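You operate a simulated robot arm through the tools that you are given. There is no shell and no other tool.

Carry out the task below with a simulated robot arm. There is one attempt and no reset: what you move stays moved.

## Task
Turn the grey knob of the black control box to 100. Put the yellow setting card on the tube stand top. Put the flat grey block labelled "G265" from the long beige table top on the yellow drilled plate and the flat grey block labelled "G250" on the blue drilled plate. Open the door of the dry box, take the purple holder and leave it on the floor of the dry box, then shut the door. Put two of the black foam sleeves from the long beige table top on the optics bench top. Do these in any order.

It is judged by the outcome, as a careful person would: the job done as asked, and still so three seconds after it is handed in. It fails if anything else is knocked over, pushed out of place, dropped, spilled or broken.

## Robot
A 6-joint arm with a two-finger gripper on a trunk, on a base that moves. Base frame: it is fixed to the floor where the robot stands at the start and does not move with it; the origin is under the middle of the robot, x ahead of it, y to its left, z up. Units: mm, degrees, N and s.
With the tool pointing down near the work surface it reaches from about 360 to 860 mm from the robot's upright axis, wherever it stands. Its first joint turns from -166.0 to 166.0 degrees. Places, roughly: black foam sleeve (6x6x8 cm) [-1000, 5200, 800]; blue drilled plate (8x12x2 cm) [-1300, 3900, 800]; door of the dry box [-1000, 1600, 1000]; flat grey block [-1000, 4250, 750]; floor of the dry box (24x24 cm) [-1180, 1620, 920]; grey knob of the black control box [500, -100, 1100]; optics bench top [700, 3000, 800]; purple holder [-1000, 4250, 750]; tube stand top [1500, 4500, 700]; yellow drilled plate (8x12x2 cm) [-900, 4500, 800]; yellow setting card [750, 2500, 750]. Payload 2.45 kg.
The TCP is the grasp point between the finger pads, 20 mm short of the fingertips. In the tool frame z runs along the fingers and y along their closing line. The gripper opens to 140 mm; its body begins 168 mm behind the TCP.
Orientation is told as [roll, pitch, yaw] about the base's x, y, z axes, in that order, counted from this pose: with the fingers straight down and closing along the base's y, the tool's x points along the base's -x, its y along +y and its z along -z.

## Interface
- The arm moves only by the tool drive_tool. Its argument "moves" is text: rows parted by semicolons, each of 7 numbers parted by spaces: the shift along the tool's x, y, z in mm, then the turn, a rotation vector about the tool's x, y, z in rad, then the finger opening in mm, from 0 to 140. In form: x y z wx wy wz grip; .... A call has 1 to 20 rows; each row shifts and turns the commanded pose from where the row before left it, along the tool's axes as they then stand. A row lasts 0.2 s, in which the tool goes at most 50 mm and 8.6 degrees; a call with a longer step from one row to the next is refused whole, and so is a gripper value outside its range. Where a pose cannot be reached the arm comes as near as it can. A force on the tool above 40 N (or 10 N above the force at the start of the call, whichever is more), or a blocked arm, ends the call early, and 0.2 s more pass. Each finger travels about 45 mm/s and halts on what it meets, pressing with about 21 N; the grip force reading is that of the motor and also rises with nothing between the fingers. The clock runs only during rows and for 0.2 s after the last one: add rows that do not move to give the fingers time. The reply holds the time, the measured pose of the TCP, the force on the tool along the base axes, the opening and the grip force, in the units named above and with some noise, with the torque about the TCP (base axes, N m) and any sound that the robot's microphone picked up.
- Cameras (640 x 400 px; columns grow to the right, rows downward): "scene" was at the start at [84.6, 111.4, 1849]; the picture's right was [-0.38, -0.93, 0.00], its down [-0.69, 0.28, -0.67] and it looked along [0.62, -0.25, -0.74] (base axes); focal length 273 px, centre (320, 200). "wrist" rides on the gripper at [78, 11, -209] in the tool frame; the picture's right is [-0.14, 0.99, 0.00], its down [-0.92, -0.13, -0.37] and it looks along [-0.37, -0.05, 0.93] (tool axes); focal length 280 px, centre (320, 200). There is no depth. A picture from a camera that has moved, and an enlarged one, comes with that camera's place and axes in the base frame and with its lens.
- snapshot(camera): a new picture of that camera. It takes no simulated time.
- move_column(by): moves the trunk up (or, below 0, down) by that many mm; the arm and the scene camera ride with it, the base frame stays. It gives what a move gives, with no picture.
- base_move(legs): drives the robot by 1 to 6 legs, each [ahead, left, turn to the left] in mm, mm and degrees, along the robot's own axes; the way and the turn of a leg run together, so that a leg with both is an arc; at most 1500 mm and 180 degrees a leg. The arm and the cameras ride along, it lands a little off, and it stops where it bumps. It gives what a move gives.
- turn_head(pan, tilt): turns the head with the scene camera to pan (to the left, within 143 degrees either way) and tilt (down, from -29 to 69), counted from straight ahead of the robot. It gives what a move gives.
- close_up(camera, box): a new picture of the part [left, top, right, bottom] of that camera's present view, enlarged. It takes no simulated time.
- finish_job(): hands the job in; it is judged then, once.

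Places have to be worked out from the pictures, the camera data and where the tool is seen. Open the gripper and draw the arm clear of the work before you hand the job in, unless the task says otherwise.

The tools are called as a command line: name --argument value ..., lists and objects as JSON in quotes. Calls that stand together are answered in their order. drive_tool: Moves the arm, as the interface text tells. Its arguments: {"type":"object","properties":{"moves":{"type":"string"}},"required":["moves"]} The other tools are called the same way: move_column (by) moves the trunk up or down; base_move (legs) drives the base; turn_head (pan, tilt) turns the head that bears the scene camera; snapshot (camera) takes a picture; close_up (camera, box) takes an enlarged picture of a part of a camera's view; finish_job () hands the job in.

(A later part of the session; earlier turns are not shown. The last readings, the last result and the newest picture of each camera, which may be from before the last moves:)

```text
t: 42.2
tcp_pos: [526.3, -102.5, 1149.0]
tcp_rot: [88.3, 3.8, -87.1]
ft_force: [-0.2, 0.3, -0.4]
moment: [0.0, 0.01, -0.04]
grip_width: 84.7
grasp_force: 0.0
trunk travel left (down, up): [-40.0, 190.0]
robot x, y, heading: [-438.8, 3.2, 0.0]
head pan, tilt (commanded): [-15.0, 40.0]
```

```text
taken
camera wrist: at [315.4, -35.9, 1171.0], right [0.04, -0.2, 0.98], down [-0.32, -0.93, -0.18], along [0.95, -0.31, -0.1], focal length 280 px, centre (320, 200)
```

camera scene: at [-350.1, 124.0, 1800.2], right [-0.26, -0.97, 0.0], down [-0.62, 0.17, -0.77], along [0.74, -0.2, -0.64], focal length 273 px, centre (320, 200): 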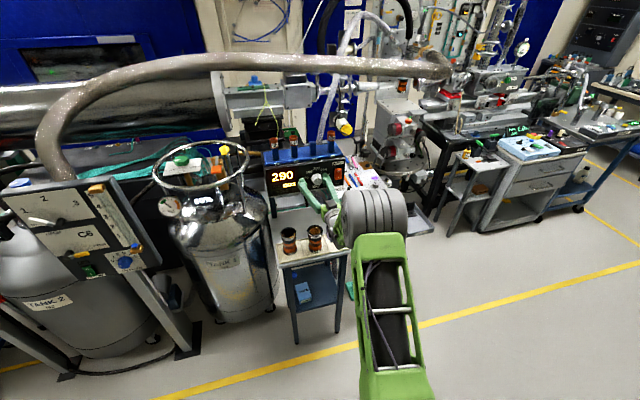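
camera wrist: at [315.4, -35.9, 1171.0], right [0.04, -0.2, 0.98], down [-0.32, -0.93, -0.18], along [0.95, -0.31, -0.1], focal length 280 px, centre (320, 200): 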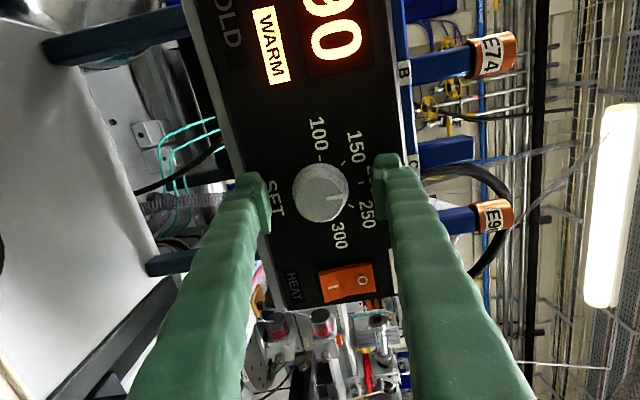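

Well aligned. I zoom to read the exact pointer angle before gripping.

close_up --camera "wrist" --box '[260, 120, 380, 260]'

```text
2.86 times, centred on (320, 190) of wrist
camera zoom: at [315.4, -35.9, 1171.0], right [0.04, -0.2, 0.98], down [-0.32, -0.93, -0.18], along [0.95, -0.31, -0.1], focal length 801 px, centre (320, 229)
```

zoom: 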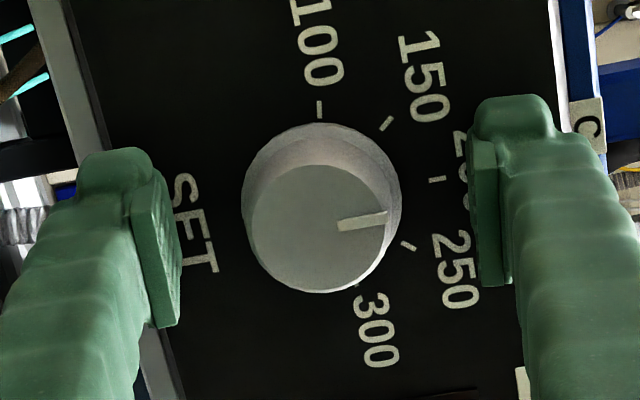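

Pointer is about 3.4° past 200 (≈196), so about 86.5° more anticlockwise is needed. I grip and turn the first 46°.

drive_tool --moves "0 0 0 0 0 0 30; 0 0 0 0 0 0 30; 0 0 0 0 0 0 30; 0 0 0 0 0 0 30; 0 0 0 0 0 -0.1 30; 0 0 0 0 0 -0.1 30; 0 0 0 0 0 -0.1 30; 0 0 0 0 0 -0.1 30; 0 0 0 0 0 -0.1 30; 0 0 0 0 0 -0.1 30; 0 0 0 0 0 -0.1 30; 0 0 0 0 0 -0.1 30; 0 0 0 0 0 0 30"

close_up --camera "wrist" --box '[230, 110, 410, 270]'

```text
t: 45.0
tcp_pos: [525.5, -103.1, 1147.2]
tcp_rot: [87.6, -42.0, -85.2]
ft_force: [-7.7, -0.1, -13.0]
moment: [0.03, 0.15, 0.04]
grip_width: 39.7
grasp_force: 45.2
trunk travel left (down, up): [-40.0, 190.0]
robot x, y, heading: [-440.7, 5.7, 0.1]
head pan, tilt (commanded): [-15.0, 40.0]
```

```text
2.50 times, centred on (320, 190) of wrist
camera zoom: at [313.5, -48.6, 1110.2], right [0.0, 0.56, 0.83], down [-0.31, -0.79, 0.53], along [0.95, -0.25, 0.18], focal length 701 px, centre (320, 225)
```

zoom: 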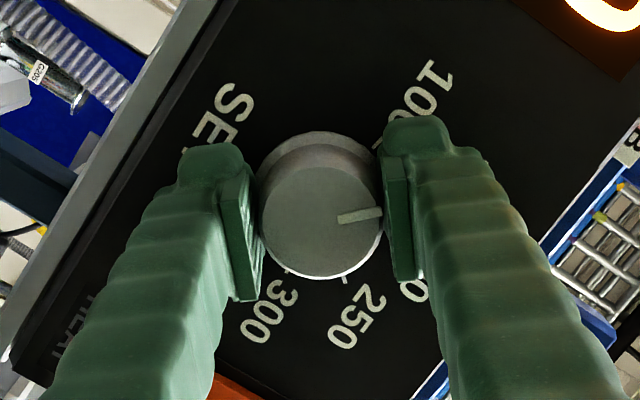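

The knob follows (pointer fixed relative to the gripper). I relieve the downward force a little and turn another 20°.

drive_tool --moves "1.4 -1.5 0 0 0 0 30; 1.4 -1.5 0 0 0 0 30; 0 0 0 0 0 -0.089 30; 0 0 0 0 0 -0.089 30; 0 0 0 0 0 -0.089 30; 0 0 0 0 0 -0.089 30; 0 0 0 0 0 0 30"

```text
t: 46.6
tcp_pos: [526.2, -102.9, 1147.2]
tcp_rot: [86.9, -62.4, -84.4]
ft_force: [10.0, -6.5, 11.4]
moment: [0.03, 0.08, -0.34]
grip_width: 39.7
grasp_force: 45.0
trunk travel left (down, up): [-40.0, 190.0]
robot x, y, heading: [-441.7, -0.7, -0.0]
head pan, tilt (commanded): [-15.0, 40.0]
```

Forces are modest. I turn the remaining ~20.4° in four small steps and look at the pointer.

drive_tool --moves "0 0 0 0 0 -0.089 30; 0 0 0 0 0 -0.089 30; 0 0 0 0 0 -0.089 30; 0 0 0 0 0 -0.089 30; 0 0 0 0 0 0 30"

close_up --camera "wrist" --box '[230, 110, 410, 270]'

close_up --camera "scene" --box '[240, 140, 400, 240]'

```text
t: 47.8
tcp_pos: [525.7, -103.5, 1144.2]
tcp_rot: [76.2, -82.6, -73.4]
ft_force: [10.1, -6.3, 9.9]
moment: [0.7, 0.1, -0.4]
grip_width: 40.6
grasp_force: 45.1
trunk travel left (down, up): [-40.0, 190.0]
robot x, y, heading: [-443.5, 0.7, 0.2]
head pan, tilt (commanded): [-15.0, 40.0]
```

```text
2.50 times, centred on (320, 190) of wrist
camera zoom: at [314.7, -93.8, 1074.7], right [-0.04, 0.96, 0.26], down [-0.33, -0.26, 0.91], along [0.94, -0.05, 0.33], focal length 701 px, centre (320, 225)
```

zoom: 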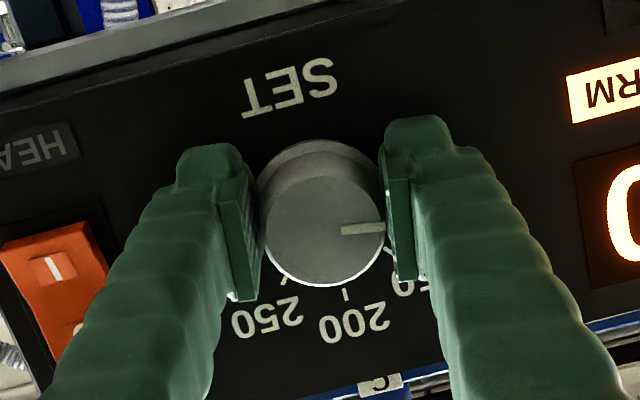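

```text
4.00 times, centred on (320, 190) of scene
camera zoom: at [-345.3, 119.9, 1800.1], right [-0.26, -0.97, 0.0], down [-0.62, 0.17, -0.77], along [0.74, -0.2, -0.64], focal length 1092 px, centre (320, 240)
```

zoom: 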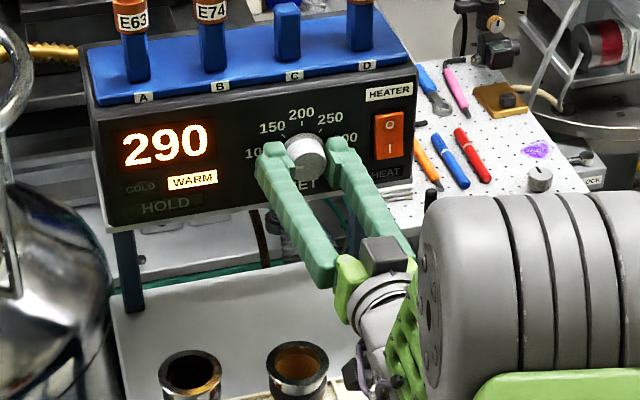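

The pointer is still about 10° short (≈112), so there was some slip. I open, back off and roll +40° to read it clearly and take a final small bite.

drive_tool --moves "0 0 0 0 0 0 60; 0 0 0 0 0 0 85; 0 0 0 0 0 0 85; 0 0 -5 0 0 0 85; 0 0 -8 0 0 0 85; 0 0 -10 0 0 0 85; 0 0 0 0 0 0.12 85; 0 0 0 0 0 0.12 85; 0 0 0 0 0 0.12 85; 0 0 0 0 0 0.12 85; 0 0 0 0 0 0.12 85; 0 0 0 0 0 0.12 85; 0 0 0 0 0 0 85; 0 0 0 0 0 0 85"

close_up --camera "wrist" --box '[230, 100, 410, 270]'

```text
t: 50.8
tcp_pos: [503.0, -103.2, 1145.3]
tcp_rot: [87.7, -41.5, -85.3]
ft_force: [0.7, 0.2, -0.9]
moment: [-0.04, 0.0, 0.0]
grip_width: 85.0
grasp_force: 0.1
trunk travel left (down, up): [-40.0, 190.0]
robot x, y, heading: [-445.2, -0.8, -0.1]
head pan, tilt (commanded): [-15.0, 40.0]
```

```text
2.35 times, centred on (320, 185) of wrist
camera zoom: at [290.5, -48.5, 1107.9], right [-0.01, 0.55, 0.83], down [-0.31, -0.79, 0.52], along [0.95, -0.26, 0.18], focal length 660 px, centre (320, 235)
```

zoom: 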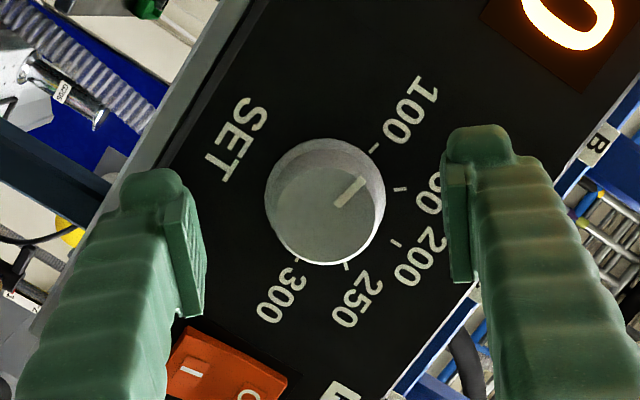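

Pointer reads about 115; it needs ~13.5° more. I re-approach here, grip, and turn by -0.25 rad.

drive_tool --moves "-1.4 0.8 0 0 0 0 85; -1.3 0.8 0 0 0 0 85; 0 0 6 0 0 0 85; 0 0 6 0 0 0 85; 0 0 6 0 0 0 85; 0 0 4.5 0 0 0 85; 0 0 0 0 0 0 85; 0 0 0 0 0 0 30; 0 0 0 0 0 0 30; 0 0 0 0 0 0 30; 0 0 0 0 0 0 30; 0 0 0 0 0 -0.06 30; 0 0 0 0 0 -0.06 30; 0 0 0 0 0 -0.06 30; 0 0 0 0 0 -0.06 30; 0 0 0 0 0 0 30"

close_up --camera "wrist" --box '[230, 100, 410, 270]'

```text
t: 54.2
tcp_pos: [525.0, -103.4, 1147.3]
tcp_rot: [87.0, -55.4, -84.4]
ft_force: [-1.5, -3.5, -3.7]
moment: [0.79, 0.2, -0.14]
grip_width: 40.3
grasp_force: 45.4
trunk travel left (down, up): [-40.0, 190.0]
robot x, y, heading: [-439.3, -0.4, -0.1]
head pan, tilt (commanded): [-15.0, 40.0]
```

```text
2.35 times, centred on (320, 185) of wrist
camera zoom: at [313.5, -61.2, 1096.4], right [-0.02, 0.74, 0.68], down [-0.31, -0.65, 0.7], along [0.95, -0.2, 0.24], focal length 660 px, centre (320, 235)
```

zoom: 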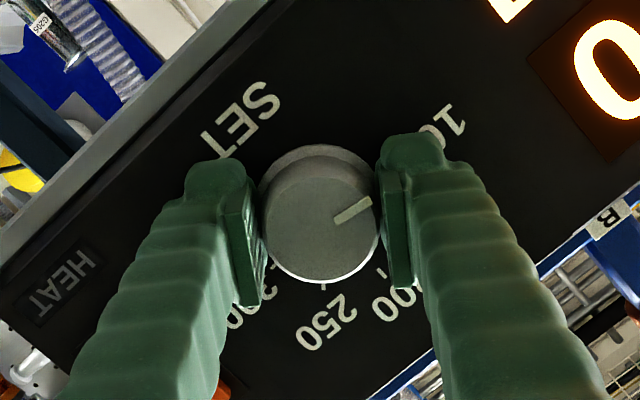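

There is now a clear resisting torque (0.8 N·m) and the pointer no longer moves, so the knob is at its end stop. I release, back away and take a square-on look to confirm the pointer lines up with the 100 tick.

drive_tool --moves "0 0 0 0 0 0.06 30; 0 0 0 0 0 0.06 30; 0 0 0 0 0 0 60; 0 0 0 0 0 0 85; 0 0 0 0 0 0 85; 0 0 -5 0 0 0 85; 0 0 -10 0 0 0 85; 0 0 -20 0 0 0 85; 0 0 -30 0 0 0 85; 0 0 -30 0 0 0 85; 0 0 -30 0 0 0 85; 0 0 0 0 0 0 85"

close_up --camera "wrist" --box '[250, 90, 390, 230]'

close_up --camera "scene" --box '[270, 150, 350, 203]'

```text
t: 56.8
tcp_pos: [401.1, -110.4, 1151.9]
tcp_rot: [87.4, -48.5, -85.1]
ft_force: [0.3, 0.3, -0.2]
moment: [0.02, 0.02, 0.01]
grip_width: 85.2
grasp_force: 0.1
trunk travel left (down, up): [-40.0, 190.0]
robot x, y, heading: [-441.9, 2.9, -0.3]
head pan, tilt (commanded): [-15.0, 40.0]
```

```text
2.86 times, centred on (320, 160) of wrist
camera zoom: at [188.4, -61.7, 1106.0], right [-0.01, 0.65, 0.76], down [-0.31, -0.72, 0.61], along [0.95, -0.23, 0.21], focal length 801 px, centre (320, 314)
```

zoom: 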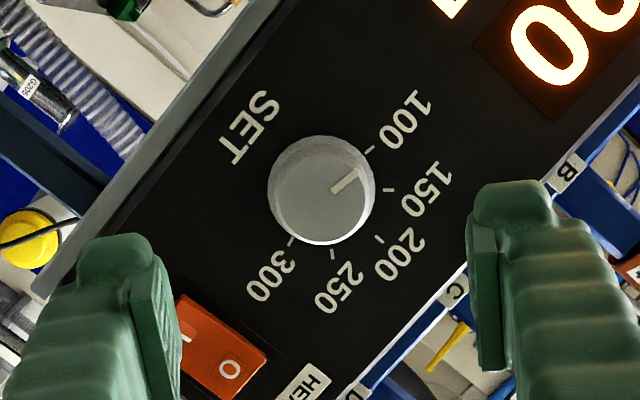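

```text
7.55 times, centred on (310, 176) of scene
camera zoom: at [-345.4, 120.9, 1800.1], right [-0.26, -0.97, 0.0], down [-0.62, 0.17, -0.77], along [0.74, -0.2, -0.64], focal length 2060 px, centre (396, 377)
```

zoom: 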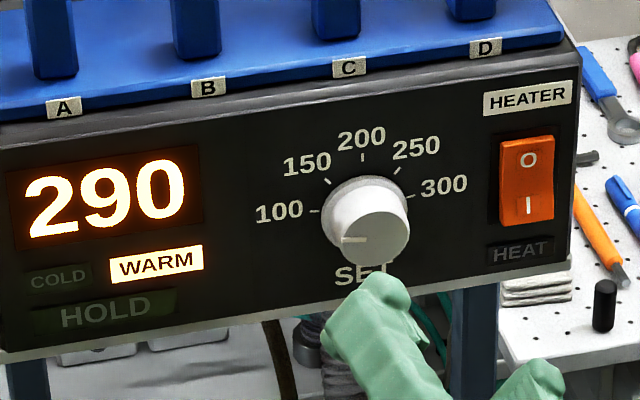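

The pointer lines up with the 100 tick (both at ~79° left of vertical) and the knob is on its stop, so the knob is done. I lift the arm, unroll and bring the tool back to pointing down, tucked in.

drive_tool --moves "-30 26 -20 0 0 0 85; -30 26 -20 0 0 0 85; -30 26 -20 0 0 0 85; -30 26 0 0 0 0 85; 0 0 0 0 0 -0.12 85; 0 0 0 0 0 -0.12 85; 0 0 0 0 0 -0.12 85; 0 0 0 0 0 -0.12 85; 0 0 0 0 0 -0.12 85; 0 0 0 0 0 -0.12 85; 0 0 0 0 0 0 85"

drive_tool --moves "0 0 -10 0 0.143 0 85; 0 0 -10 0 0.143 0 85; 0 0 -10 0 0.143 0 85; 0 0 -10 0 0.143 0 85; 0 0 -10 0 0.143 0 85; 0 0 -10 0 0.143 0 85; 0 0 -10 0 0.143 0 85; 0 0 -10 0 0.143 0 85; 0 0 -10 0 0.143 0 85; 0 0 -10 0 0.143 0 85; 0 0 -10 0 0.143 0 85; 0 0 0 0 0 0 85"

```text
t: 59.2
tcp_pos: [345.4, -113.9, 1312.0]
tcp_rot: [8.0, -88.3, -4.9]
ft_force: [0.1, -0.2, -0.2]
moment: [0.01, 0.0, 0.06]
grip_width: 85.0
grasp_force: 0.1
trunk travel left (down, up): [-40.0, 190.0]
robot x, y, heading: [-439.4, 1.7, -0.2]
head pan, tilt (commanded): [-15.0, 40.0]
```

```text
t: 61.8
tcp_pos: [266.9, -117.2, 1369.9]
tcp_rot: [0.2, 1.6, 3.1]
ft_force: [0.5, 0.2, -1.5]
moment: [0.06, 0.14, 0.0]
grip_width: 84.9
grasp_force: 0.0
out of reach, approached as far as the arm can: row 11
trunk travel left (down, up): [-40.0, 190.0]
robot x, y, heading: [-442.2, 1.0, -0.0]
head pan, tilt (commanded): [-15.0, 40.0]
```

Tool is pointing down again at (267, -117, 1370). I tuck it in 170 mm and raise the trunk back, then turn left 90° to face along the aisle.

drive_tool --moves "43 20 0 0 0 0 85; 43 20 0 0 0 0 85; 43 20 0 0 0 0 85; 43 20 0 0 0 0 85; 0 0 0 0 0 0 85"

move_column --by 60

base_move --legs '[[0, 0, 90]]'

turn_head --pan 0 --tilt 25

snapshot --camera "scene"

```text
t: 63.0
tcp_pos: [90.2, -43.9, 1377.6]
tcp_rot: [0.3, 1.8, 3.0]
ft_force: [0.3, 0.1, -0.5]
moment: [-0.02, 0.09, 0.0]
grip_width: 85.1
grasp_force: 0.1
trunk travel left (down, up): [-40.0, 190.0]
robot x, y, heading: [-436.7, 2.2, 0.0]
head pan, tilt (commanded): [-15.0, 40.0]
```

```text
t: 64.0
tcp_pos: [89.0, -42.3, 1438.8]
tcp_rot: [0.3, 1.9, 3.0]
ft_force: [-0.5, 0.0, 0.3]
moment: [0.01, -0.01, 0.01]
grip_width: 85.2
grasp_force: 0.1
trunk travel left (down, up): [-100.0, 130.0]
robot x, y, heading: [-437.4, 0.1, -0.3]
head pan, tilt (commanded): [-15.0, 40.0]
```

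```text
t: 68.2
tcp_pos: [-386.6, 530.0, 1439.3]
tcp_rot: [0.3, 1.8, 92.3]
ft_force: [-0.3, 0.8, -0.2]
moment: [0.0, 0.0, 0.0]
grip_width: 84.9
grasp_force: 0.0
trunk travel left (down, up): [-100.0, 130.0]
robot x, y, heading: [-443.8, 2.2, 89.1]
head pan, tilt (commanded): [-15.0, 40.0]
```

```text
t: 69.0
tcp_pos: [-386.4, 528.7, 1437.7]
tcp_rot: [0.2, 1.9, 92.3]
ft_force: [-0.7, 0.1, 0.2]
moment: [0.0, 0.03, 0.0]
grip_width: 84.8
grasp_force: 0.1
trunk travel left (down, up): [-100.0, 130.0]
robot x, y, heading: [-439.3, 3.2, 89.2]
head pan, tilt (commanded): [0.0, 25.0]
```

```text
taken
camera scene: at [-576.0, 107.6, 1883.4], right [1.0, -0.02, 0.0], down [-0.01, -0.42, -0.91], along [0.02, 0.91, -0.42], focal length 273 px, centre (320, 200)
```

scene: 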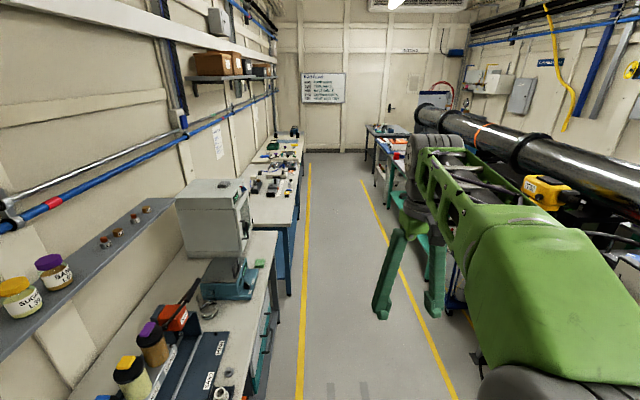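

The aisle between the yellow lines spans about x -680 to +300. I drive ahead along it, drifting to the right toward the middle, to reach y≈1900 and look around.

base_move --legs '[[1500, -240, 0], [400, 0, 0]]'

turn_head --pan -50 --tilt 35

snapshot --camera "scene"

turn_head --pan 50 --tilt 30

snapshot --camera "scene"

turn_head --pan 110 --tilt 35

snapshot --camera "scene"

```text
refused: leg 1 is longer than a leg can be; nothing moved
```

```text
t: 70.2
tcp_pos: [-385.1, 528.5, 1438.3]
tcp_rot: [0.3, 1.9, 92.2]
ft_force: [0.0, -0.2, 0.0]
moment: [-0.01, 0.05, 0.01]
grip_width: 84.9
grasp_force: 0.0
trunk travel left (down, up): [-100.0, 130.0]
robot x, y, heading: [-441.1, -1.4, 89.1]
head pan, tilt (commanded): [-50.0, 35.0]
```

```text
taken
camera scene: at [-509.2, 71.0, 1867.7], right [0.63, -0.78, 0.0], down [-0.45, -0.36, -0.82], along [0.64, 0.52, -0.57], focal length 273 px, centre (320, 200)
```

scene: 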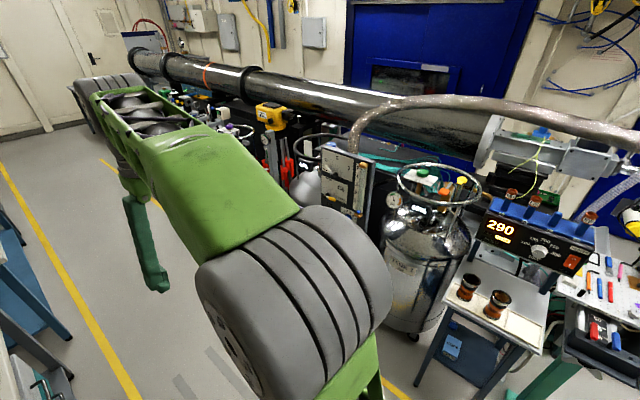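

```text
t: 71.9
tcp_pos: [-386.5, 527.8, 1438.8]
tcp_rot: [0.3, 1.8, 92.3]
ft_force: [1.5, -0.6, 0.1]
moment: [0.02, 0.0, 0.01]
grip_width: 85.1
grasp_force: 0.1
trunk travel left (down, up): [-100.0, 130.0]
robot x, y, heading: [-439.7, 0.1, 89.1]
head pan, tilt (commanded): [50.0, 30.0]
```

```text
taken
camera scene: at [-645.9, 74.8, 1875.4], right [0.66, 0.75, 0.0], down [0.38, -0.33, -0.87], along [-0.65, 0.57, -0.5], focal length 273 px, centre (320, 200)
```

scene: 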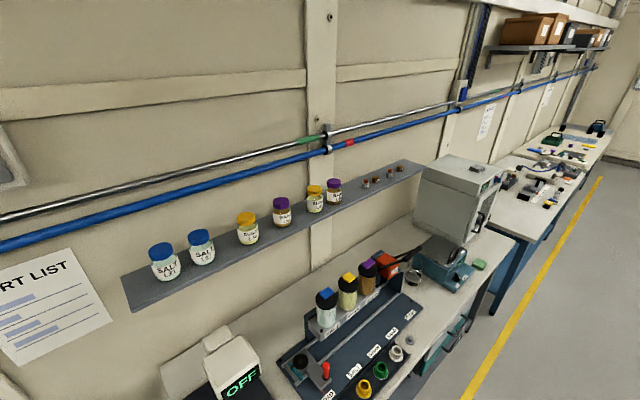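

```text
t: 73.2
tcp_pos: [-386.3, 530.2, 1439.0]
tcp_rot: [0.3, 1.8, 92.4]
ft_force: [0.2, -0.1, 1.8]
moment: [0.01, -0.03, 0.02]
grip_width: 84.9
grasp_force: 0.2
trunk travel left (down, up): [-100.0, 130.0]
robot x, y, heading: [-440.6, -0.1, 89.1]
head pan, tilt (commanded): [110.0, 35.0]
```

```text
taken
camera scene: at [-660.9, -13.2, 1867.7], right [-0.33, 0.95, 0.0], down [0.54, 0.19, -0.82], along [-0.77, -0.27, -0.57], focal length 273 px, centre (320, 200)
```

scene: 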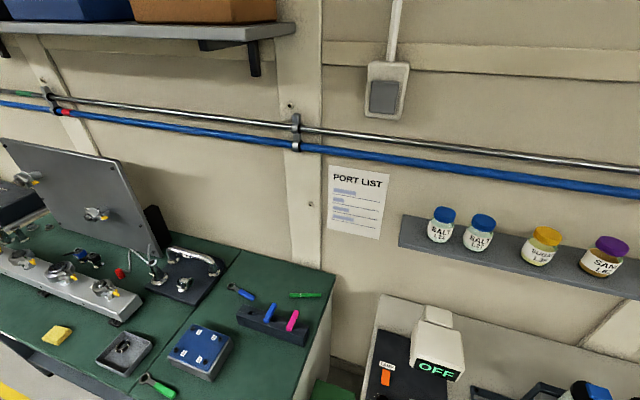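

The leg was a bit too long and was refused. I repeat with shorter legs.

base_move --legs '[[1300, -240, 0], [600, 0, 0]]'

turn_head --pan -50 --tilt 40

snapshot --camera "scene"

turn_head --pan 60 --tilt 35

snapshot --camera "scene"

turn_head --pan 105 --tilt 40

snapshot --camera "scene"

```text
t: 82.7
tcp_pos: [-91.0, 2401.8, 1437.6]
tcp_rot: [0.3, 1.8, 91.9]
ft_force: [0.0, -0.6, -0.5]
moment: [-0.02, 0.02, -0.02]
grip_width: 85.1
grasp_force: 0.3
trunk travel left (down, up): [-100.0, 130.0]
robot x, y, heading: [-145.8, 1872.7, 88.7]
head pan, tilt (commanded): [110.0, 35.0]
```

```text
t: 85.2
tcp_pos: [-91.6, 2401.2, 1438.7]
tcp_rot: [0.4, 1.9, 92.0]
ft_force: [0.4, -0.7, -0.2]
moment: [-0.01, 0.04, 0.06]
grip_width: 84.9
grasp_force: 0.0
trunk travel left (down, up): [-100.0, 130.0]
robot x, y, heading: [-144.3, 1875.9, 88.6]
head pan, tilt (commanded): [-50.0, 40.0]
```

```text
taken
camera scene: at [-220.0, 1941.9, 1860.1], right [0.62, -0.78, 0.0], down [-0.5, -0.4, -0.77], along [0.6, 0.48, -0.64], focal length 273 px, centre (320, 200)
```

scene: 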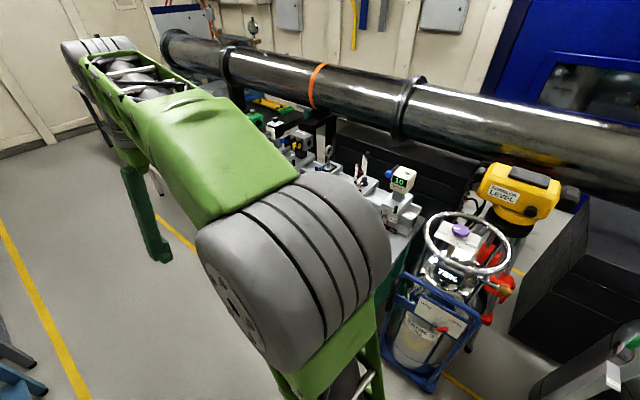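

```text
t: 87.1
tcp_pos: [-92.0, 2401.7, 1438.0]
tcp_rot: [0.2, 1.9, 91.9]
ft_force: [0.8, -0.8, 0.7]
moment: [0.01, 0.01, 0.03]
grip_width: 85.1
grasp_force: 0.1
trunk travel left (down, up): [-100.0, 130.0]
robot x, y, heading: [-147.6, 1877.2, 88.7]
head pan, tilt (commanded): [60.0, 35.0]
```

```text
taken
camera scene: at [-361.5, 1934.7, 1867.7], right [0.52, 0.85, 0.0], down [0.49, -0.3, -0.82], along [-0.7, 0.43, -0.57], focal length 273 px, centre (320, 200)
```

scene: 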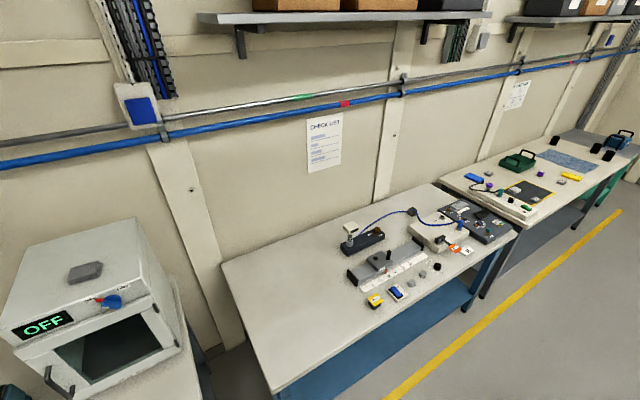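

```text
t: 88.2
tcp_pos: [-91.1, 2401.2, 1438.2]
tcp_rot: [0.3, 1.9, 91.9]
ft_force: [-0.2, -0.2, 0.4]
moment: [0.02, 0.0, 0.01]
grip_width: 84.9
grasp_force: 0.0
trunk travel left (down, up): [-100.0, 130.0]
robot x, y, heading: [-149.8, 1875.0, 88.7]
head pan, tilt (commanded): [105.0, 40.0]
```

```text
taken
camera scene: at [-369.0, 1868.8, 1860.1], right [-0.23, 0.97, 0.0], down [0.62, 0.15, -0.77], along [-0.74, -0.18, -0.64], focal length 273 px, centre (320, 200)
```

scene: 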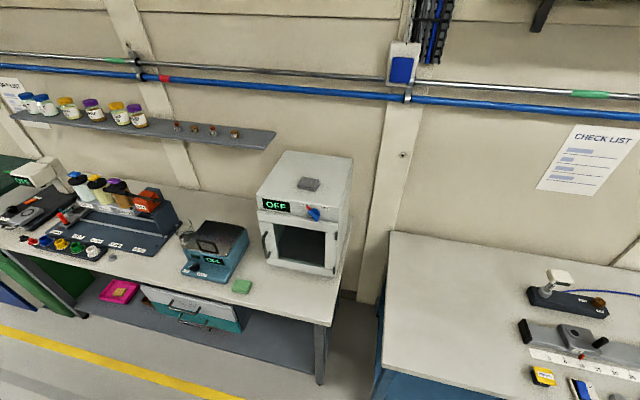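

The dry box is the white box with the glass door and a vertical handle on its left. I zoom in on it and on the table with the blocks.

close_up --camera "scene" --box '[230, 140, 370, 290]'

turn_head --pan 45 --tilt 30

close_up --camera "scene" --box '[80, 100, 400, 300]'

close_up --camera "scene" --box '[240, 120, 480, 270]'

```text
2.67 times, centred on (300, 215) of scene
camera zoom: at [-369.0, 1868.8, 1860.1], right [-0.23, 0.97, 0.0], down [0.62, 0.15, -0.77], along [-0.74, -0.18, -0.64], focal length 728 px, centre (373, 160)
```

zoom: 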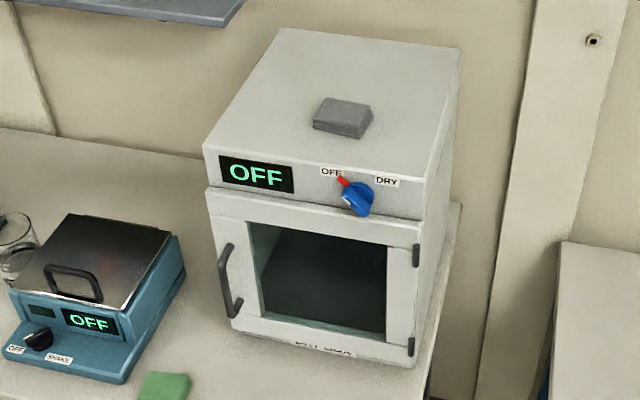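

```text
t: 89.5
tcp_pos: [-91.6, 2400.8, 1438.0]
tcp_rot: [0.3, 1.9, 91.9]
ft_force: [0.3, 0.4, 0.8]
moment: [0.04, 0.01, 0.02]
grip_width: 84.7
grasp_force: 0.1
trunk travel left (down, up): [-100.0, 130.0]
robot x, y, heading: [-148.2, 1873.1, 88.5]
head pan, tilt (commanded): [45.0, 30.0]
```

```text
2.00 times, centred on (240, 200) of scene
camera zoom: at [-348.8, 1954.2, 1875.4], right [0.72, 0.69, 0.0], down [0.35, -0.36, -0.87], along [-0.6, 0.63, -0.5], focal length 546 px, centre (480, 200)
```

zoom: 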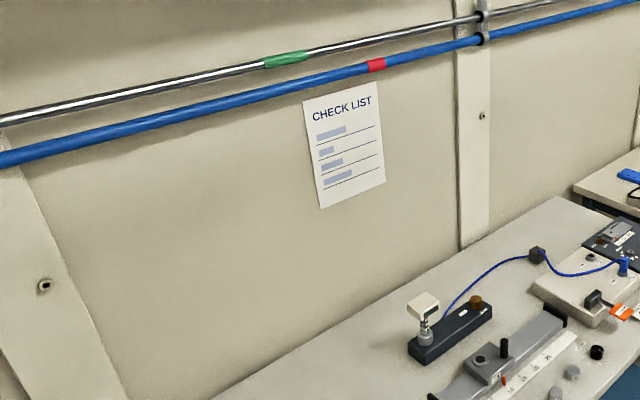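

```text
2.67 times, centred on (360, 195) of scene
camera zoom: at [-348.8, 1954.2, 1875.4], right [0.72, 0.69, 0.0], down [0.35, -0.36, -0.87], along [-0.6, 0.63, -0.5], focal length 728 px, centre (213, 213)
```

zoom: 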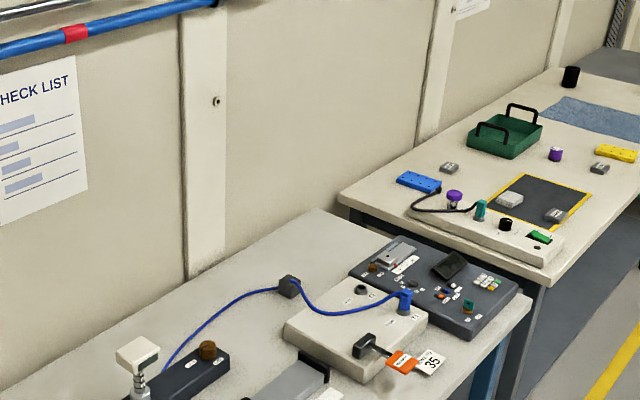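

The door's handle is at about (-985, 1495, 1020) with hinges on its right side (y≈1775). I'll open it now while the gripper is free: I turn to face the dry box and stand at about (-60, 1600).

base_move --legs '[[0, 0, 91.4], [-88, 273, 0]]'

turn_head --pan 5 --tilt 40

snapshot --camera "scene"

snapshot --camera "wrist"

```text
t: 96.3
tcp_pos: [-587.3, 1658.0, 1438.4]
tcp_rot: [0.3, 1.8, -177.2]
ft_force: [-1.2, -0.4, 0.0]
moment: [0.01, 0.0, 0.01]
grip_width: 85.3
grasp_force: 0.1
trunk travel left (down, up): [-100.0, 130.0]
robot x, y, heading: [-61.2, 1614.6, 179.3]
head pan, tilt (commanded): [45.0, 30.0]
```

```text
t: 97.3
tcp_pos: [-588.8, 1658.0, 1438.3]
tcp_rot: [0.3, 1.8, -177.2]
ft_force: [0.0, 0.5, 0.1]
moment: [-0.02, 0.02, -0.01]
grip_width: 85.0
grasp_force: 0.0
trunk travel left (down, up): [-100.0, 130.0]
robot x, y, heading: [-57.2, 1610.8, 179.6]
head pan, tilt (commanded): [5.0, 40.0]
```

```text
taken
camera scene: at [-155.0, 1464.8, 1860.1], right [-0.08, 1.0, 0.0], down [0.64, 0.05, -0.77], along [-0.76, -0.06, -0.64], focal length 273 px, centre (320, 200)
```

scene: 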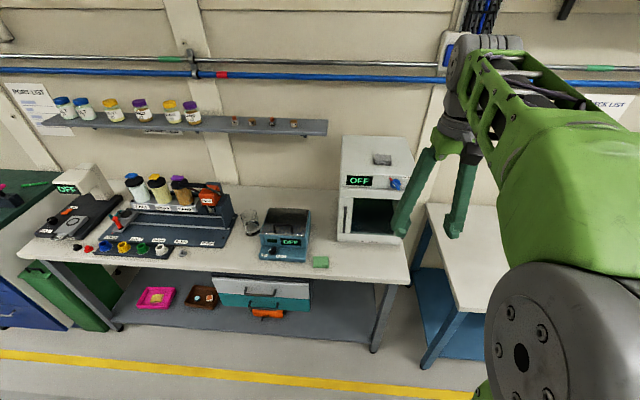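

```text
taken
camera wrist: at [-515.5, 1652.8, 1650.1], right [-0.09, -1.0, 0.0], down [-0.94, 0.08, 0.34], along [-0.34, 0.03, -0.94], focal length 280 px, centre (320, 200)
```

wrist: 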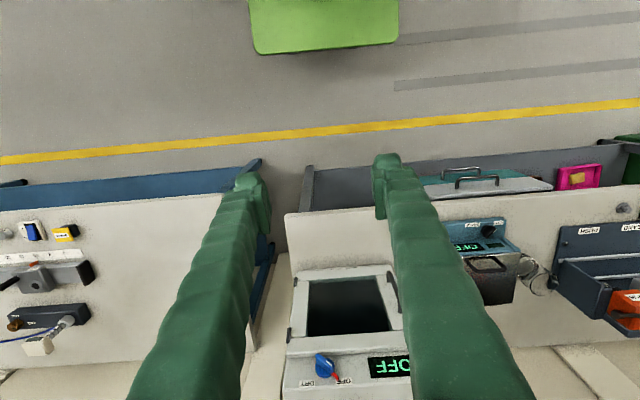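

Both cameras see the dry box; I zoom in each to triangulate the handle.

close_up --camera "scene" --box '[320, 130, 440, 255]'

close_up --camera "wrist" --box '[270, 240, 430, 390]'

```text
3.20 times, centred on (380, 192) of scene
camera zoom: at [-155.0, 1464.8, 1860.1], right [-0.08, 1.0, 0.0], down [0.64, 0.05, -0.77], along [-0.76, -0.06, -0.64], focal length 873 px, centre (128, 224)
```

zoom: 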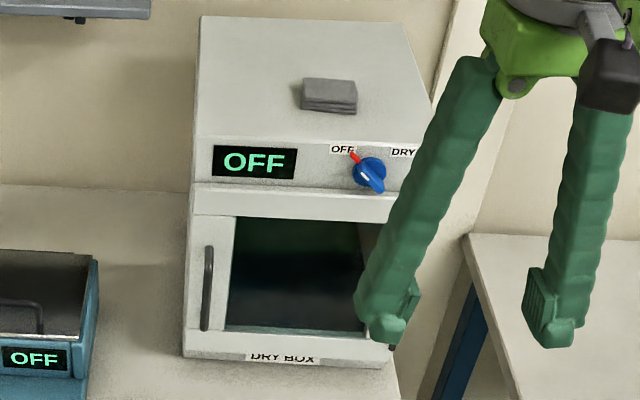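

```text
2.67 times, centred on (350, 315) of wrist
camera zoom: at [-515.5, 1652.8, 1650.1], right [-0.09, -1.0, 0.0], down [-0.94, 0.08, 0.34], along [-0.34, 0.03, -0.94], focal length 748 px, centre (240, -107)
```

zoom: 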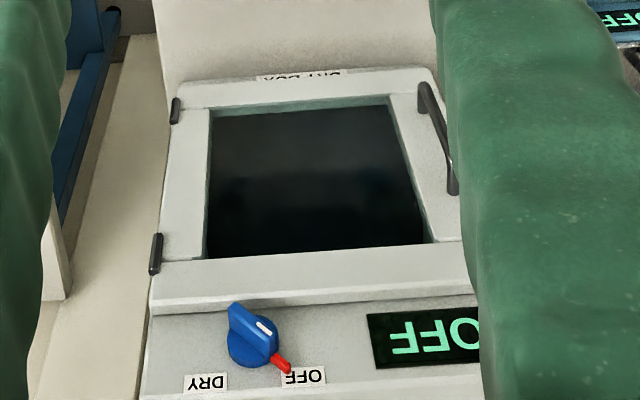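

Triangulation puts the handle bar near (-1022, 1500), from z 950 to 1075. I bring the tool in front of it at a 45° slant, fingers closing horizontally, to see it closely.

drive_tool --moves "-29 15.8 30.8 0 0 0 85; -29 15.8 30.8 0 0 0 85; -29 15.8 30.8 0 0 0 85; -29 15.8 30.8 0 0 0 85; -29 15.8 30.8 0 0 0 85; -29 15.8 30.8 0 0 0 85; -29 15.8 30.8 0 0 0 85; -29 15.8 30.8 0 0 0 85; -29 15.8 30.8 0 0 0 85; -29 15.8 30.8 0 0 0 85; 0 0 0 0 -0.131 0 85; 0 0 0 0 -0.131 0 85; 0 0 0 0 -0.131 0 85; 0 0 0 0 -0.131 0 85; 0 0 0 0 -0.131 0 85; 0 0 0 0 -0.131 0 85; 0 0 0 0 0 0.05 85; 0 0 0 0 0 0 85"

snapshot --camera "wrist"

snapshot --camera "scene"

```text
t: 101.1
tcp_pos: [-862.9, 1494.2, 1124.2]
tcp_rot: [1.1, -38.9, 178.8]
ft_force: [0.3, 0.1, 0.8]
moment: [0.04, 0.01, 0.01]
grip_width: 85.2
grasp_force: 0.0
out of reach, approached as far as the arm can: row 16
trunk travel left (down, up): [-100.0, 130.0]
robot x, y, heading: [-58.9, 1609.0, 179.4]
head pan, tilt (commanded): [5.0, 40.0]
```

```text
taken
camera wrist: at [-669.5, 1484.2, 1238.0], right [-0.12, -0.99, 0.1], down [-0.48, 0.15, 0.86], along [-0.87, 0.05, -0.49], focal length 280 px, centre (320, 200)
```

wrist: 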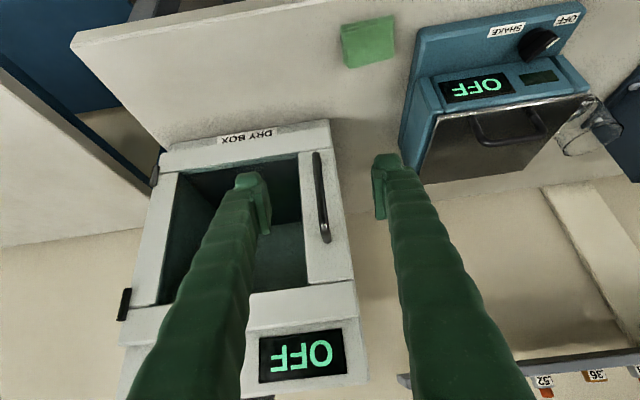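

```text
taken
camera scene: at [-155.0, 1464.8, 1860.1], right [-0.08, 1.0, 0.0], down [0.64, 0.05, -0.77], along [-0.76, -0.06, -0.64], focal length 273 px, centre (320, 200)
```

scene: 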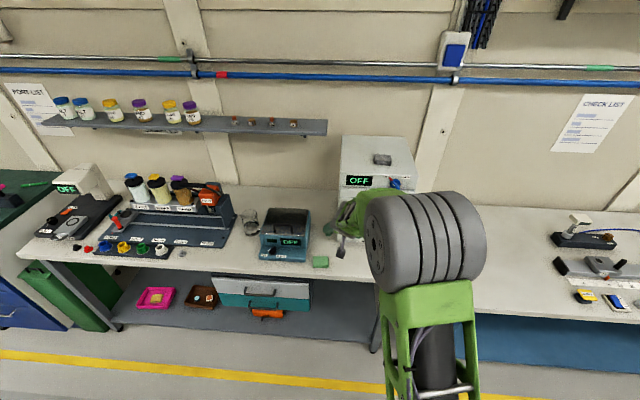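

The handle is centred in the wrist view; better triangulation gives its middle at about (-1003, 1501, 1040). I shift up/forward and advance most of the way, then look again.

drive_tool --moves "-25 -3 0 0 0 0 70; -26 -4 0 0 0 0 70; 0 0 30 0 0 0 70; 0 0 30 0 0 0 70; 0 0 30 0 0 0 70; 0 0 25 0 0 0 70; 0 0 0 0 0 0 70"

snapshot --camera "wrist"

close_up --camera "scene" --box '[300, 120, 440, 270]'

```text
t: 102.7
tcp_pos: [-975.0, 1501.5, 1065.8]
tcp_rot: [1.1, -38.9, 178.8]
ft_force: [-0.9, 0.7, 0.2]
moment: [0.0, 0.03, 0.03]
grip_width: 69.9
grasp_force: 0.0
trunk travel left (down, up): [-100.0, 130.0]
robot x, y, heading: [-60.3, 1610.1, 179.3]
head pan, tilt (commanded): [5.0, 40.0]
```

```text
taken
camera wrist: at [-782.1, 1491.0, 1178.7], right [-0.12, -0.99, 0.1], down [-0.48, 0.15, 0.86], along [-0.87, 0.05, -0.49], focal length 280 px, centre (320, 200)
```

wrist: 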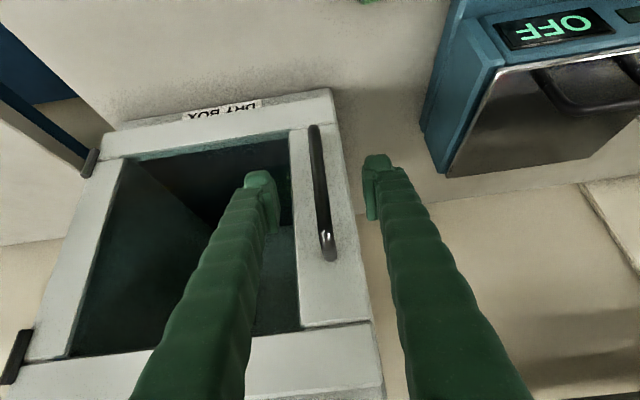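

```text
2.67 times, centred on (370, 195) of scene
camera zoom: at [-154.8, 1464.9, 1860.2], right [-0.08, 1.0, 0.0], down [0.64, 0.05, -0.77], along [-0.76, -0.06, -0.64], focal length 728 px, centre (187, 213)
```

zoom: 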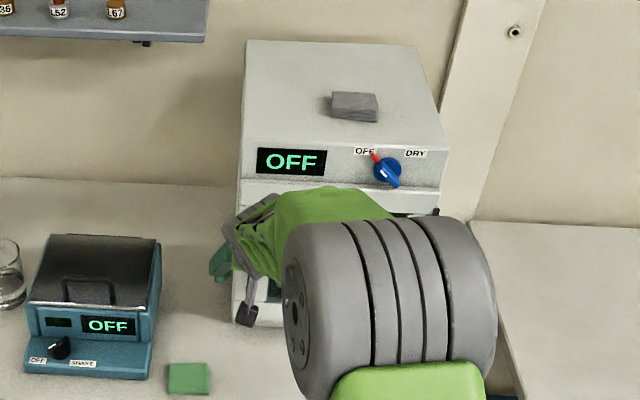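

Combining the views, the bar is at x≈-1010, y≈1501, z 957-1102. I advance 47 mm so the pads straddle it, then close.

drive_tool --moves "-3 0 0 0 0 0 70; 0 0 12 0 0 0 70; 0 0 12 0 0 0 70; 0 0 12 0 0 0 70; 0 0 10 0 0 0 70; 0 0 0 0 0 0 70; 0 0 0 0 0 0 70"

snapshot --camera "wrist"

```text
t: 103.9
tcp_pos: [-995.8, 1501.0, 1034.3]
tcp_rot: [0.8, -38.4, 178.6]
ft_force: [20.9, -0.3, 6.8]
moment: [0.5, 0.15, -0.92]
grip_width: 71.6
grasp_force: 1.5
trunk travel left (down, up): [-100.0, 130.0]
robot x, y, heading: [-58.9, 1608.0, 179.7]
head pan, tilt (commanded): [5.0, 40.0]
stopped in row 5: the force on the tool passed its limit at 46 N (the readings are from after the stop); the commanded pose is now the measured one
```

```text
taken
camera wrist: at [-804.7, 1490.5, 1151.1], right [-0.12, -0.99, 0.1], down [-0.49, 0.15, 0.86], along [-0.86, 0.06, -0.5], focal length 280 px, centre (320, 200)
```

wrist: 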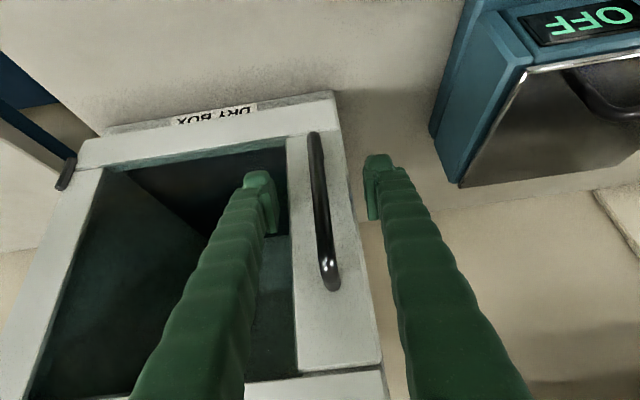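

The left fingertip touched the door face, so the face is at about x -1015 and the bar near -985. I back off 8 mm, shift 5 mm toward me and close on the bar.

drive_tool --moves "0 0 -4 0 0 0 70; 5 0 -4 0 0 0 70; 0 0 0 0 0 0 70; 0 0 0 0 0 0 5; 0 0 0 0 0 0 5; 0 0 0 0 0 0 5; 0 0 0 0 0 0 5; 0 0 0 0 0 0 5; 0 0 0 0 0 0 5"

snapshot --camera "wrist"

```text
t: 105.9
tcp_pos: [-992.4, 1501.7, 1037.9]
tcp_rot: [1.0, -38.5, 178.8]
ft_force: [0.6, -3.3, 0.9]
moment: [-0.03, -0.07, -0.02]
grip_width: 9.1
grasp_force: 36.4
trunk travel left (down, up): [-100.0, 130.0]
robot x, y, heading: [-59.7, 1612.1, 179.7]
head pan, tilt (commanded): [5.0, 40.0]
```

```text
taken
camera wrist: at [-799.5, 1490.4, 1152.9], right [-0.12, -0.99, 0.1], down [-0.49, 0.15, 0.86], along [-0.86, 0.05, -0.5], focal length 280 px, centre (320, 200)
```

wrist: 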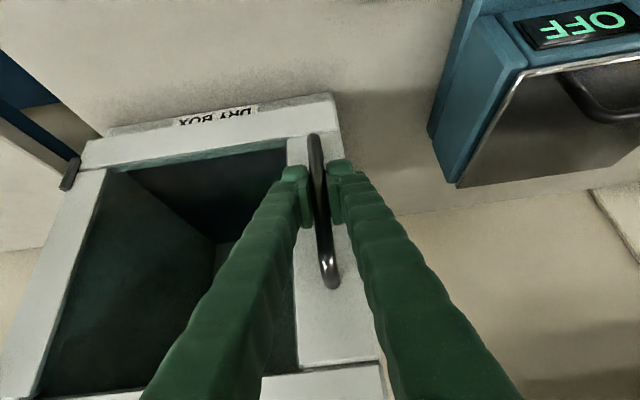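

The bar is gripped (9 mm). I pull along the door's arc about the hinge at y≈1785, the first 20°, watching the force.

drive_tool --moves "9.6 -1.9 -7.6 0 0 0 5; 9.6 -2 -7.6 0 0 0 5; 18.8 -6 -14.9 0 0 0 5; 18.4 -8 -14.6 0 0 0 5; 17.9 -10.1 -14.2 0 0 0 5; 0 0 0 0 0 0 5"

snapshot --camera "wrist"

```text
t: 107.3
tcp_pos: [-897.6, 1532.3, 1038.4]
tcp_rot: [0.9, -38.5, 178.4]
ft_force: [-4.0, 8.7, -2.9]
moment: [0.04, 0.01, -0.07]
grip_width: 9.3
grasp_force: 37.1
trunk travel left (down, up): [-100.0, 130.0]
robot x, y, heading: [-62.2, 1610.2, 179.6]
head pan, tilt (commanded): [5.0, 40.0]
```

```text
taken
camera wrist: at [-705.3, 1520.2, 1153.2], right [-0.12, -0.99, 0.1], down [-0.49, 0.15, 0.86], along [-0.86, 0.06, -0.5], focal length 280 px, centre (320, 200)
```

wrist: 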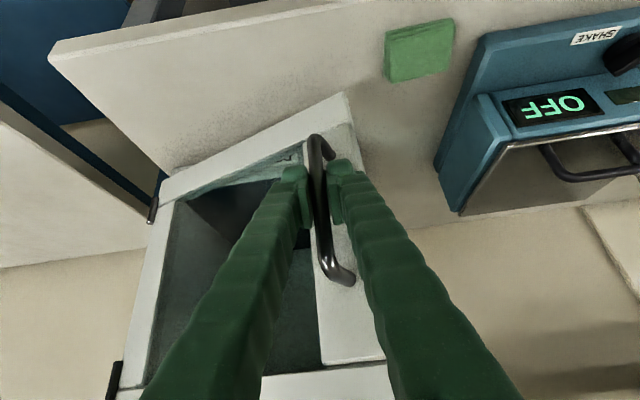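

The door follows smoothly. I continue the arc to about 45°, yawing the gripper with the door by 4° per step so the fingers stay clear of the panel.

drive_tool --moves "17 -13 -13.5 -0.0435 0 -0.0548 5; 16.9 -13.5 -13.4 -0.0435 0 -0.0548 5; 16.8 -14.1 -13.4 -0.0435 0 -0.0548 5; 16.8 -14.4 -13.3 -0.0435 0 -0.0548 5; 16.6 -14.7 -13.2 -0.0435 0 -0.0548 5; 0 0 0 0 0 0 5"

snapshot --camera "wrist"

```text
t: 107.8
tcp_pos: [-874.7, 1545.9, 1038.2]
tcp_rot: [5.7, -38.5, 171.7]
ft_force: [-3.3, 5.2, -0.9]
moment: [2.13, -0.82, -0.22]
grip_width: 11.5
grasp_force: 37.1
out of reach, approached as far as the arm can: row 1, 2
trunk travel left (down, up): [-100.0, 130.0]
robot x, y, heading: [-59.8, 1606.9, 179.4]
head pan, tilt (commanded): [5.0, 40.0]
stopped in row 2: the force on the tool passed its limit at 52 N (the readings are from after the stop); the commanded pose is now the measured one
```

```text
taken
camera wrist: at [-683.0, 1528.2, 1152.9], right [-0.19, -0.97, 0.16], down [-0.47, 0.23, 0.85], along [-0.86, 0.08, -0.5], focal length 280 px, centre (320, 200)
```

wrist: 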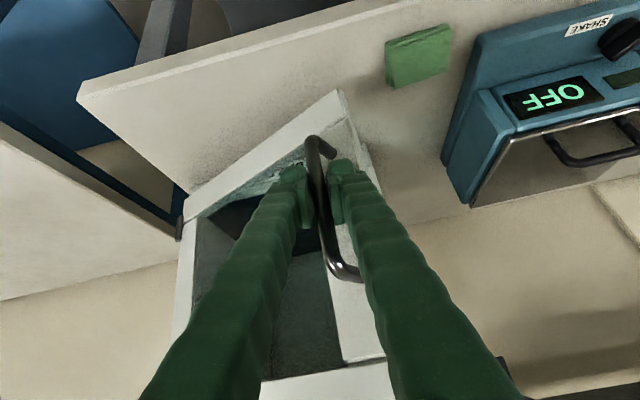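

The wrist hit a joint limit, so I stop pulling; the door is about 25° open. I release the bar and back away along the tool axis, then I'll push the door open from its inner side.

drive_tool --moves "0 0 0 0 0 0 40; 0 0 0 0 0 0 60; 0 0 0 0 0 0 60; 0 0 -15 0 0 0 60; 0 0 -25 0 0 0 60; 0 0 -35 0 0 0 60; 0 0 -35 0 0 0 60; 0 0 0 0 0 0 60"

snapshot --camera "wrist"

```text
t: 109.6
tcp_pos: [-808.5, 1542.2, 1124.5]
tcp_rot: [5.9, -38.4, 171.8]
ft_force: [0.0, 1.3, -0.2]
moment: [-0.03, 0.01, 0.03]
grip_width: 60.1
grasp_force: 0.1
trunk travel left (down, up): [-100.0, 130.0]
robot x, y, heading: [-58.9, 1611.4, 179.7]
head pan, tilt (commanded): [5.0, 40.0]
```

```text
taken
camera wrist: at [-615.6, 1525.2, 1240.2], right [-0.19, -0.97, 0.16], down [-0.47, 0.23, 0.85], along [-0.86, 0.08, -0.5], focal length 280 px, centre (320, 200)
```

wrist: 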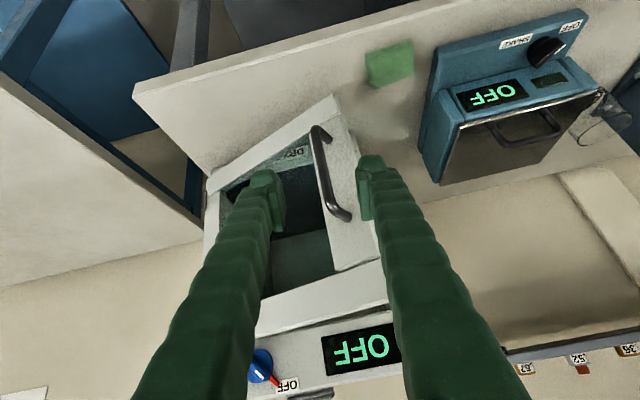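

Free of the handle. I straighten the tool to point down and check its attitude.

drive_tool --moves "0 0 0 0 0.134 0 30; 0 0 0 0 0.134 0 0; 0 0 0 0 0.134 0 0; 0 0 0 0 0.134 0 0; 0 0 0 0 0.134 0 0; 0 0 0 0 0 0 0; 0 0 0 0 0 0 0"

```text
t: 111.2
tcp_pos: [-810.1, 1571.5, 1120.3]
tcp_rot: [0.2, -5.8, 172.2]
ft_force: [-0.9, 0.1, 0.2]
moment: [-0.01, 0.0, 0.0]
grip_width: 0.0
grasp_force: 21.0
out of reach, approached as far as the arm can: row 1, 2, 3
trunk travel left (down, up): [-100.0, 130.0]
robot x, y, heading: [-60.9, 1614.2, 179.5]
head pan, tilt (commanded): [5.0, 40.0]
```

I move the tool to the free-edge side (y≈1430), then bring the base 100 mm forward so that reach is comfortable.

drive_tool --moves "0 35 0 0 0 0 0; 0 35 0 0 0 0 0; 0 35 0 0 0 0 0; 0 36 0 0 0 0 0; 0 0 0 0 0.05 0 0; 0 0 0 0 0.05 0 0; 0 0 0 0 0 0 0"

base_move --legs '[[100, 0, 0]]'

snapshot --camera "wrist"

snapshot --camera "scene"

```text
t: 112.8
tcp_pos: [-828.8, 1433.1, 1120.6]
tcp_rot: [0.3, 0.0, 172.2]
ft_force: [0.3, -0.3, 0.5]
moment: [0.04, 0.02, 0.01]
grip_width: 0.0
grasp_force: 21.4
trunk travel left (down, up): [-100.0, 130.0]
robot x, y, heading: [-60.1, 1612.5, 179.3]
head pan, tilt (commanded): [5.0, 40.0]
```

```text
t: 113.9
tcp_pos: [-932.6, 1433.5, 1117.9]
tcp_rot: [0.3, 0.1, 172.3]
ft_force: [0.1, -0.4, -0.5]
moment: [0.01, -0.05, 0.02]
grip_width: 0.1
grasp_force: 21.0
trunk travel left (down, up): [-100.0, 130.0]
robot x, y, heading: [-157.9, 1612.2, 179.3]
head pan, tilt (commanded): [5.0, 40.0]
```

```text
taken
camera wrist: at [-854.9, 1412.9, 1328.0], right [-0.27, -0.96, 0.01], down [-0.89, 0.25, 0.37], along [-0.36, 0.09, -0.93], focal length 280 px, centre (320, 200)
```

wrist: 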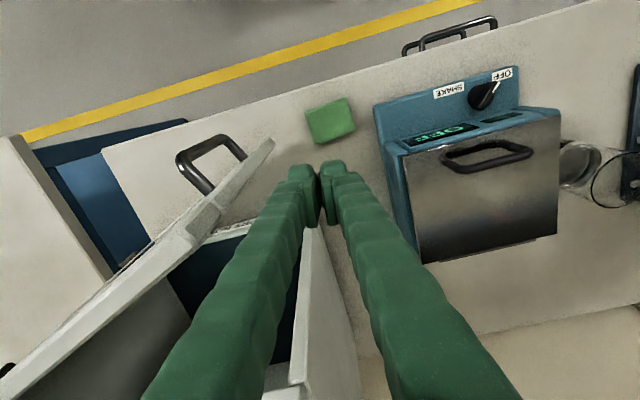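

```text
taken
camera scene: at [-258.6, 1465.5, 1859.9], right [-0.08, 1.0, 0.0], down [0.64, 0.05, -0.77], along [-0.76, -0.06, -0.64], focal length 273 px, centre (320, 200)
```

scene: 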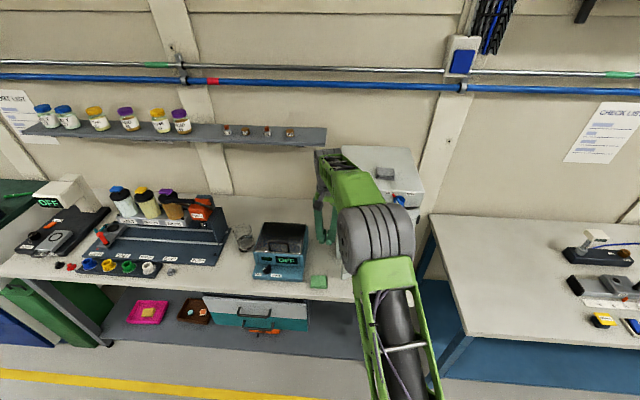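

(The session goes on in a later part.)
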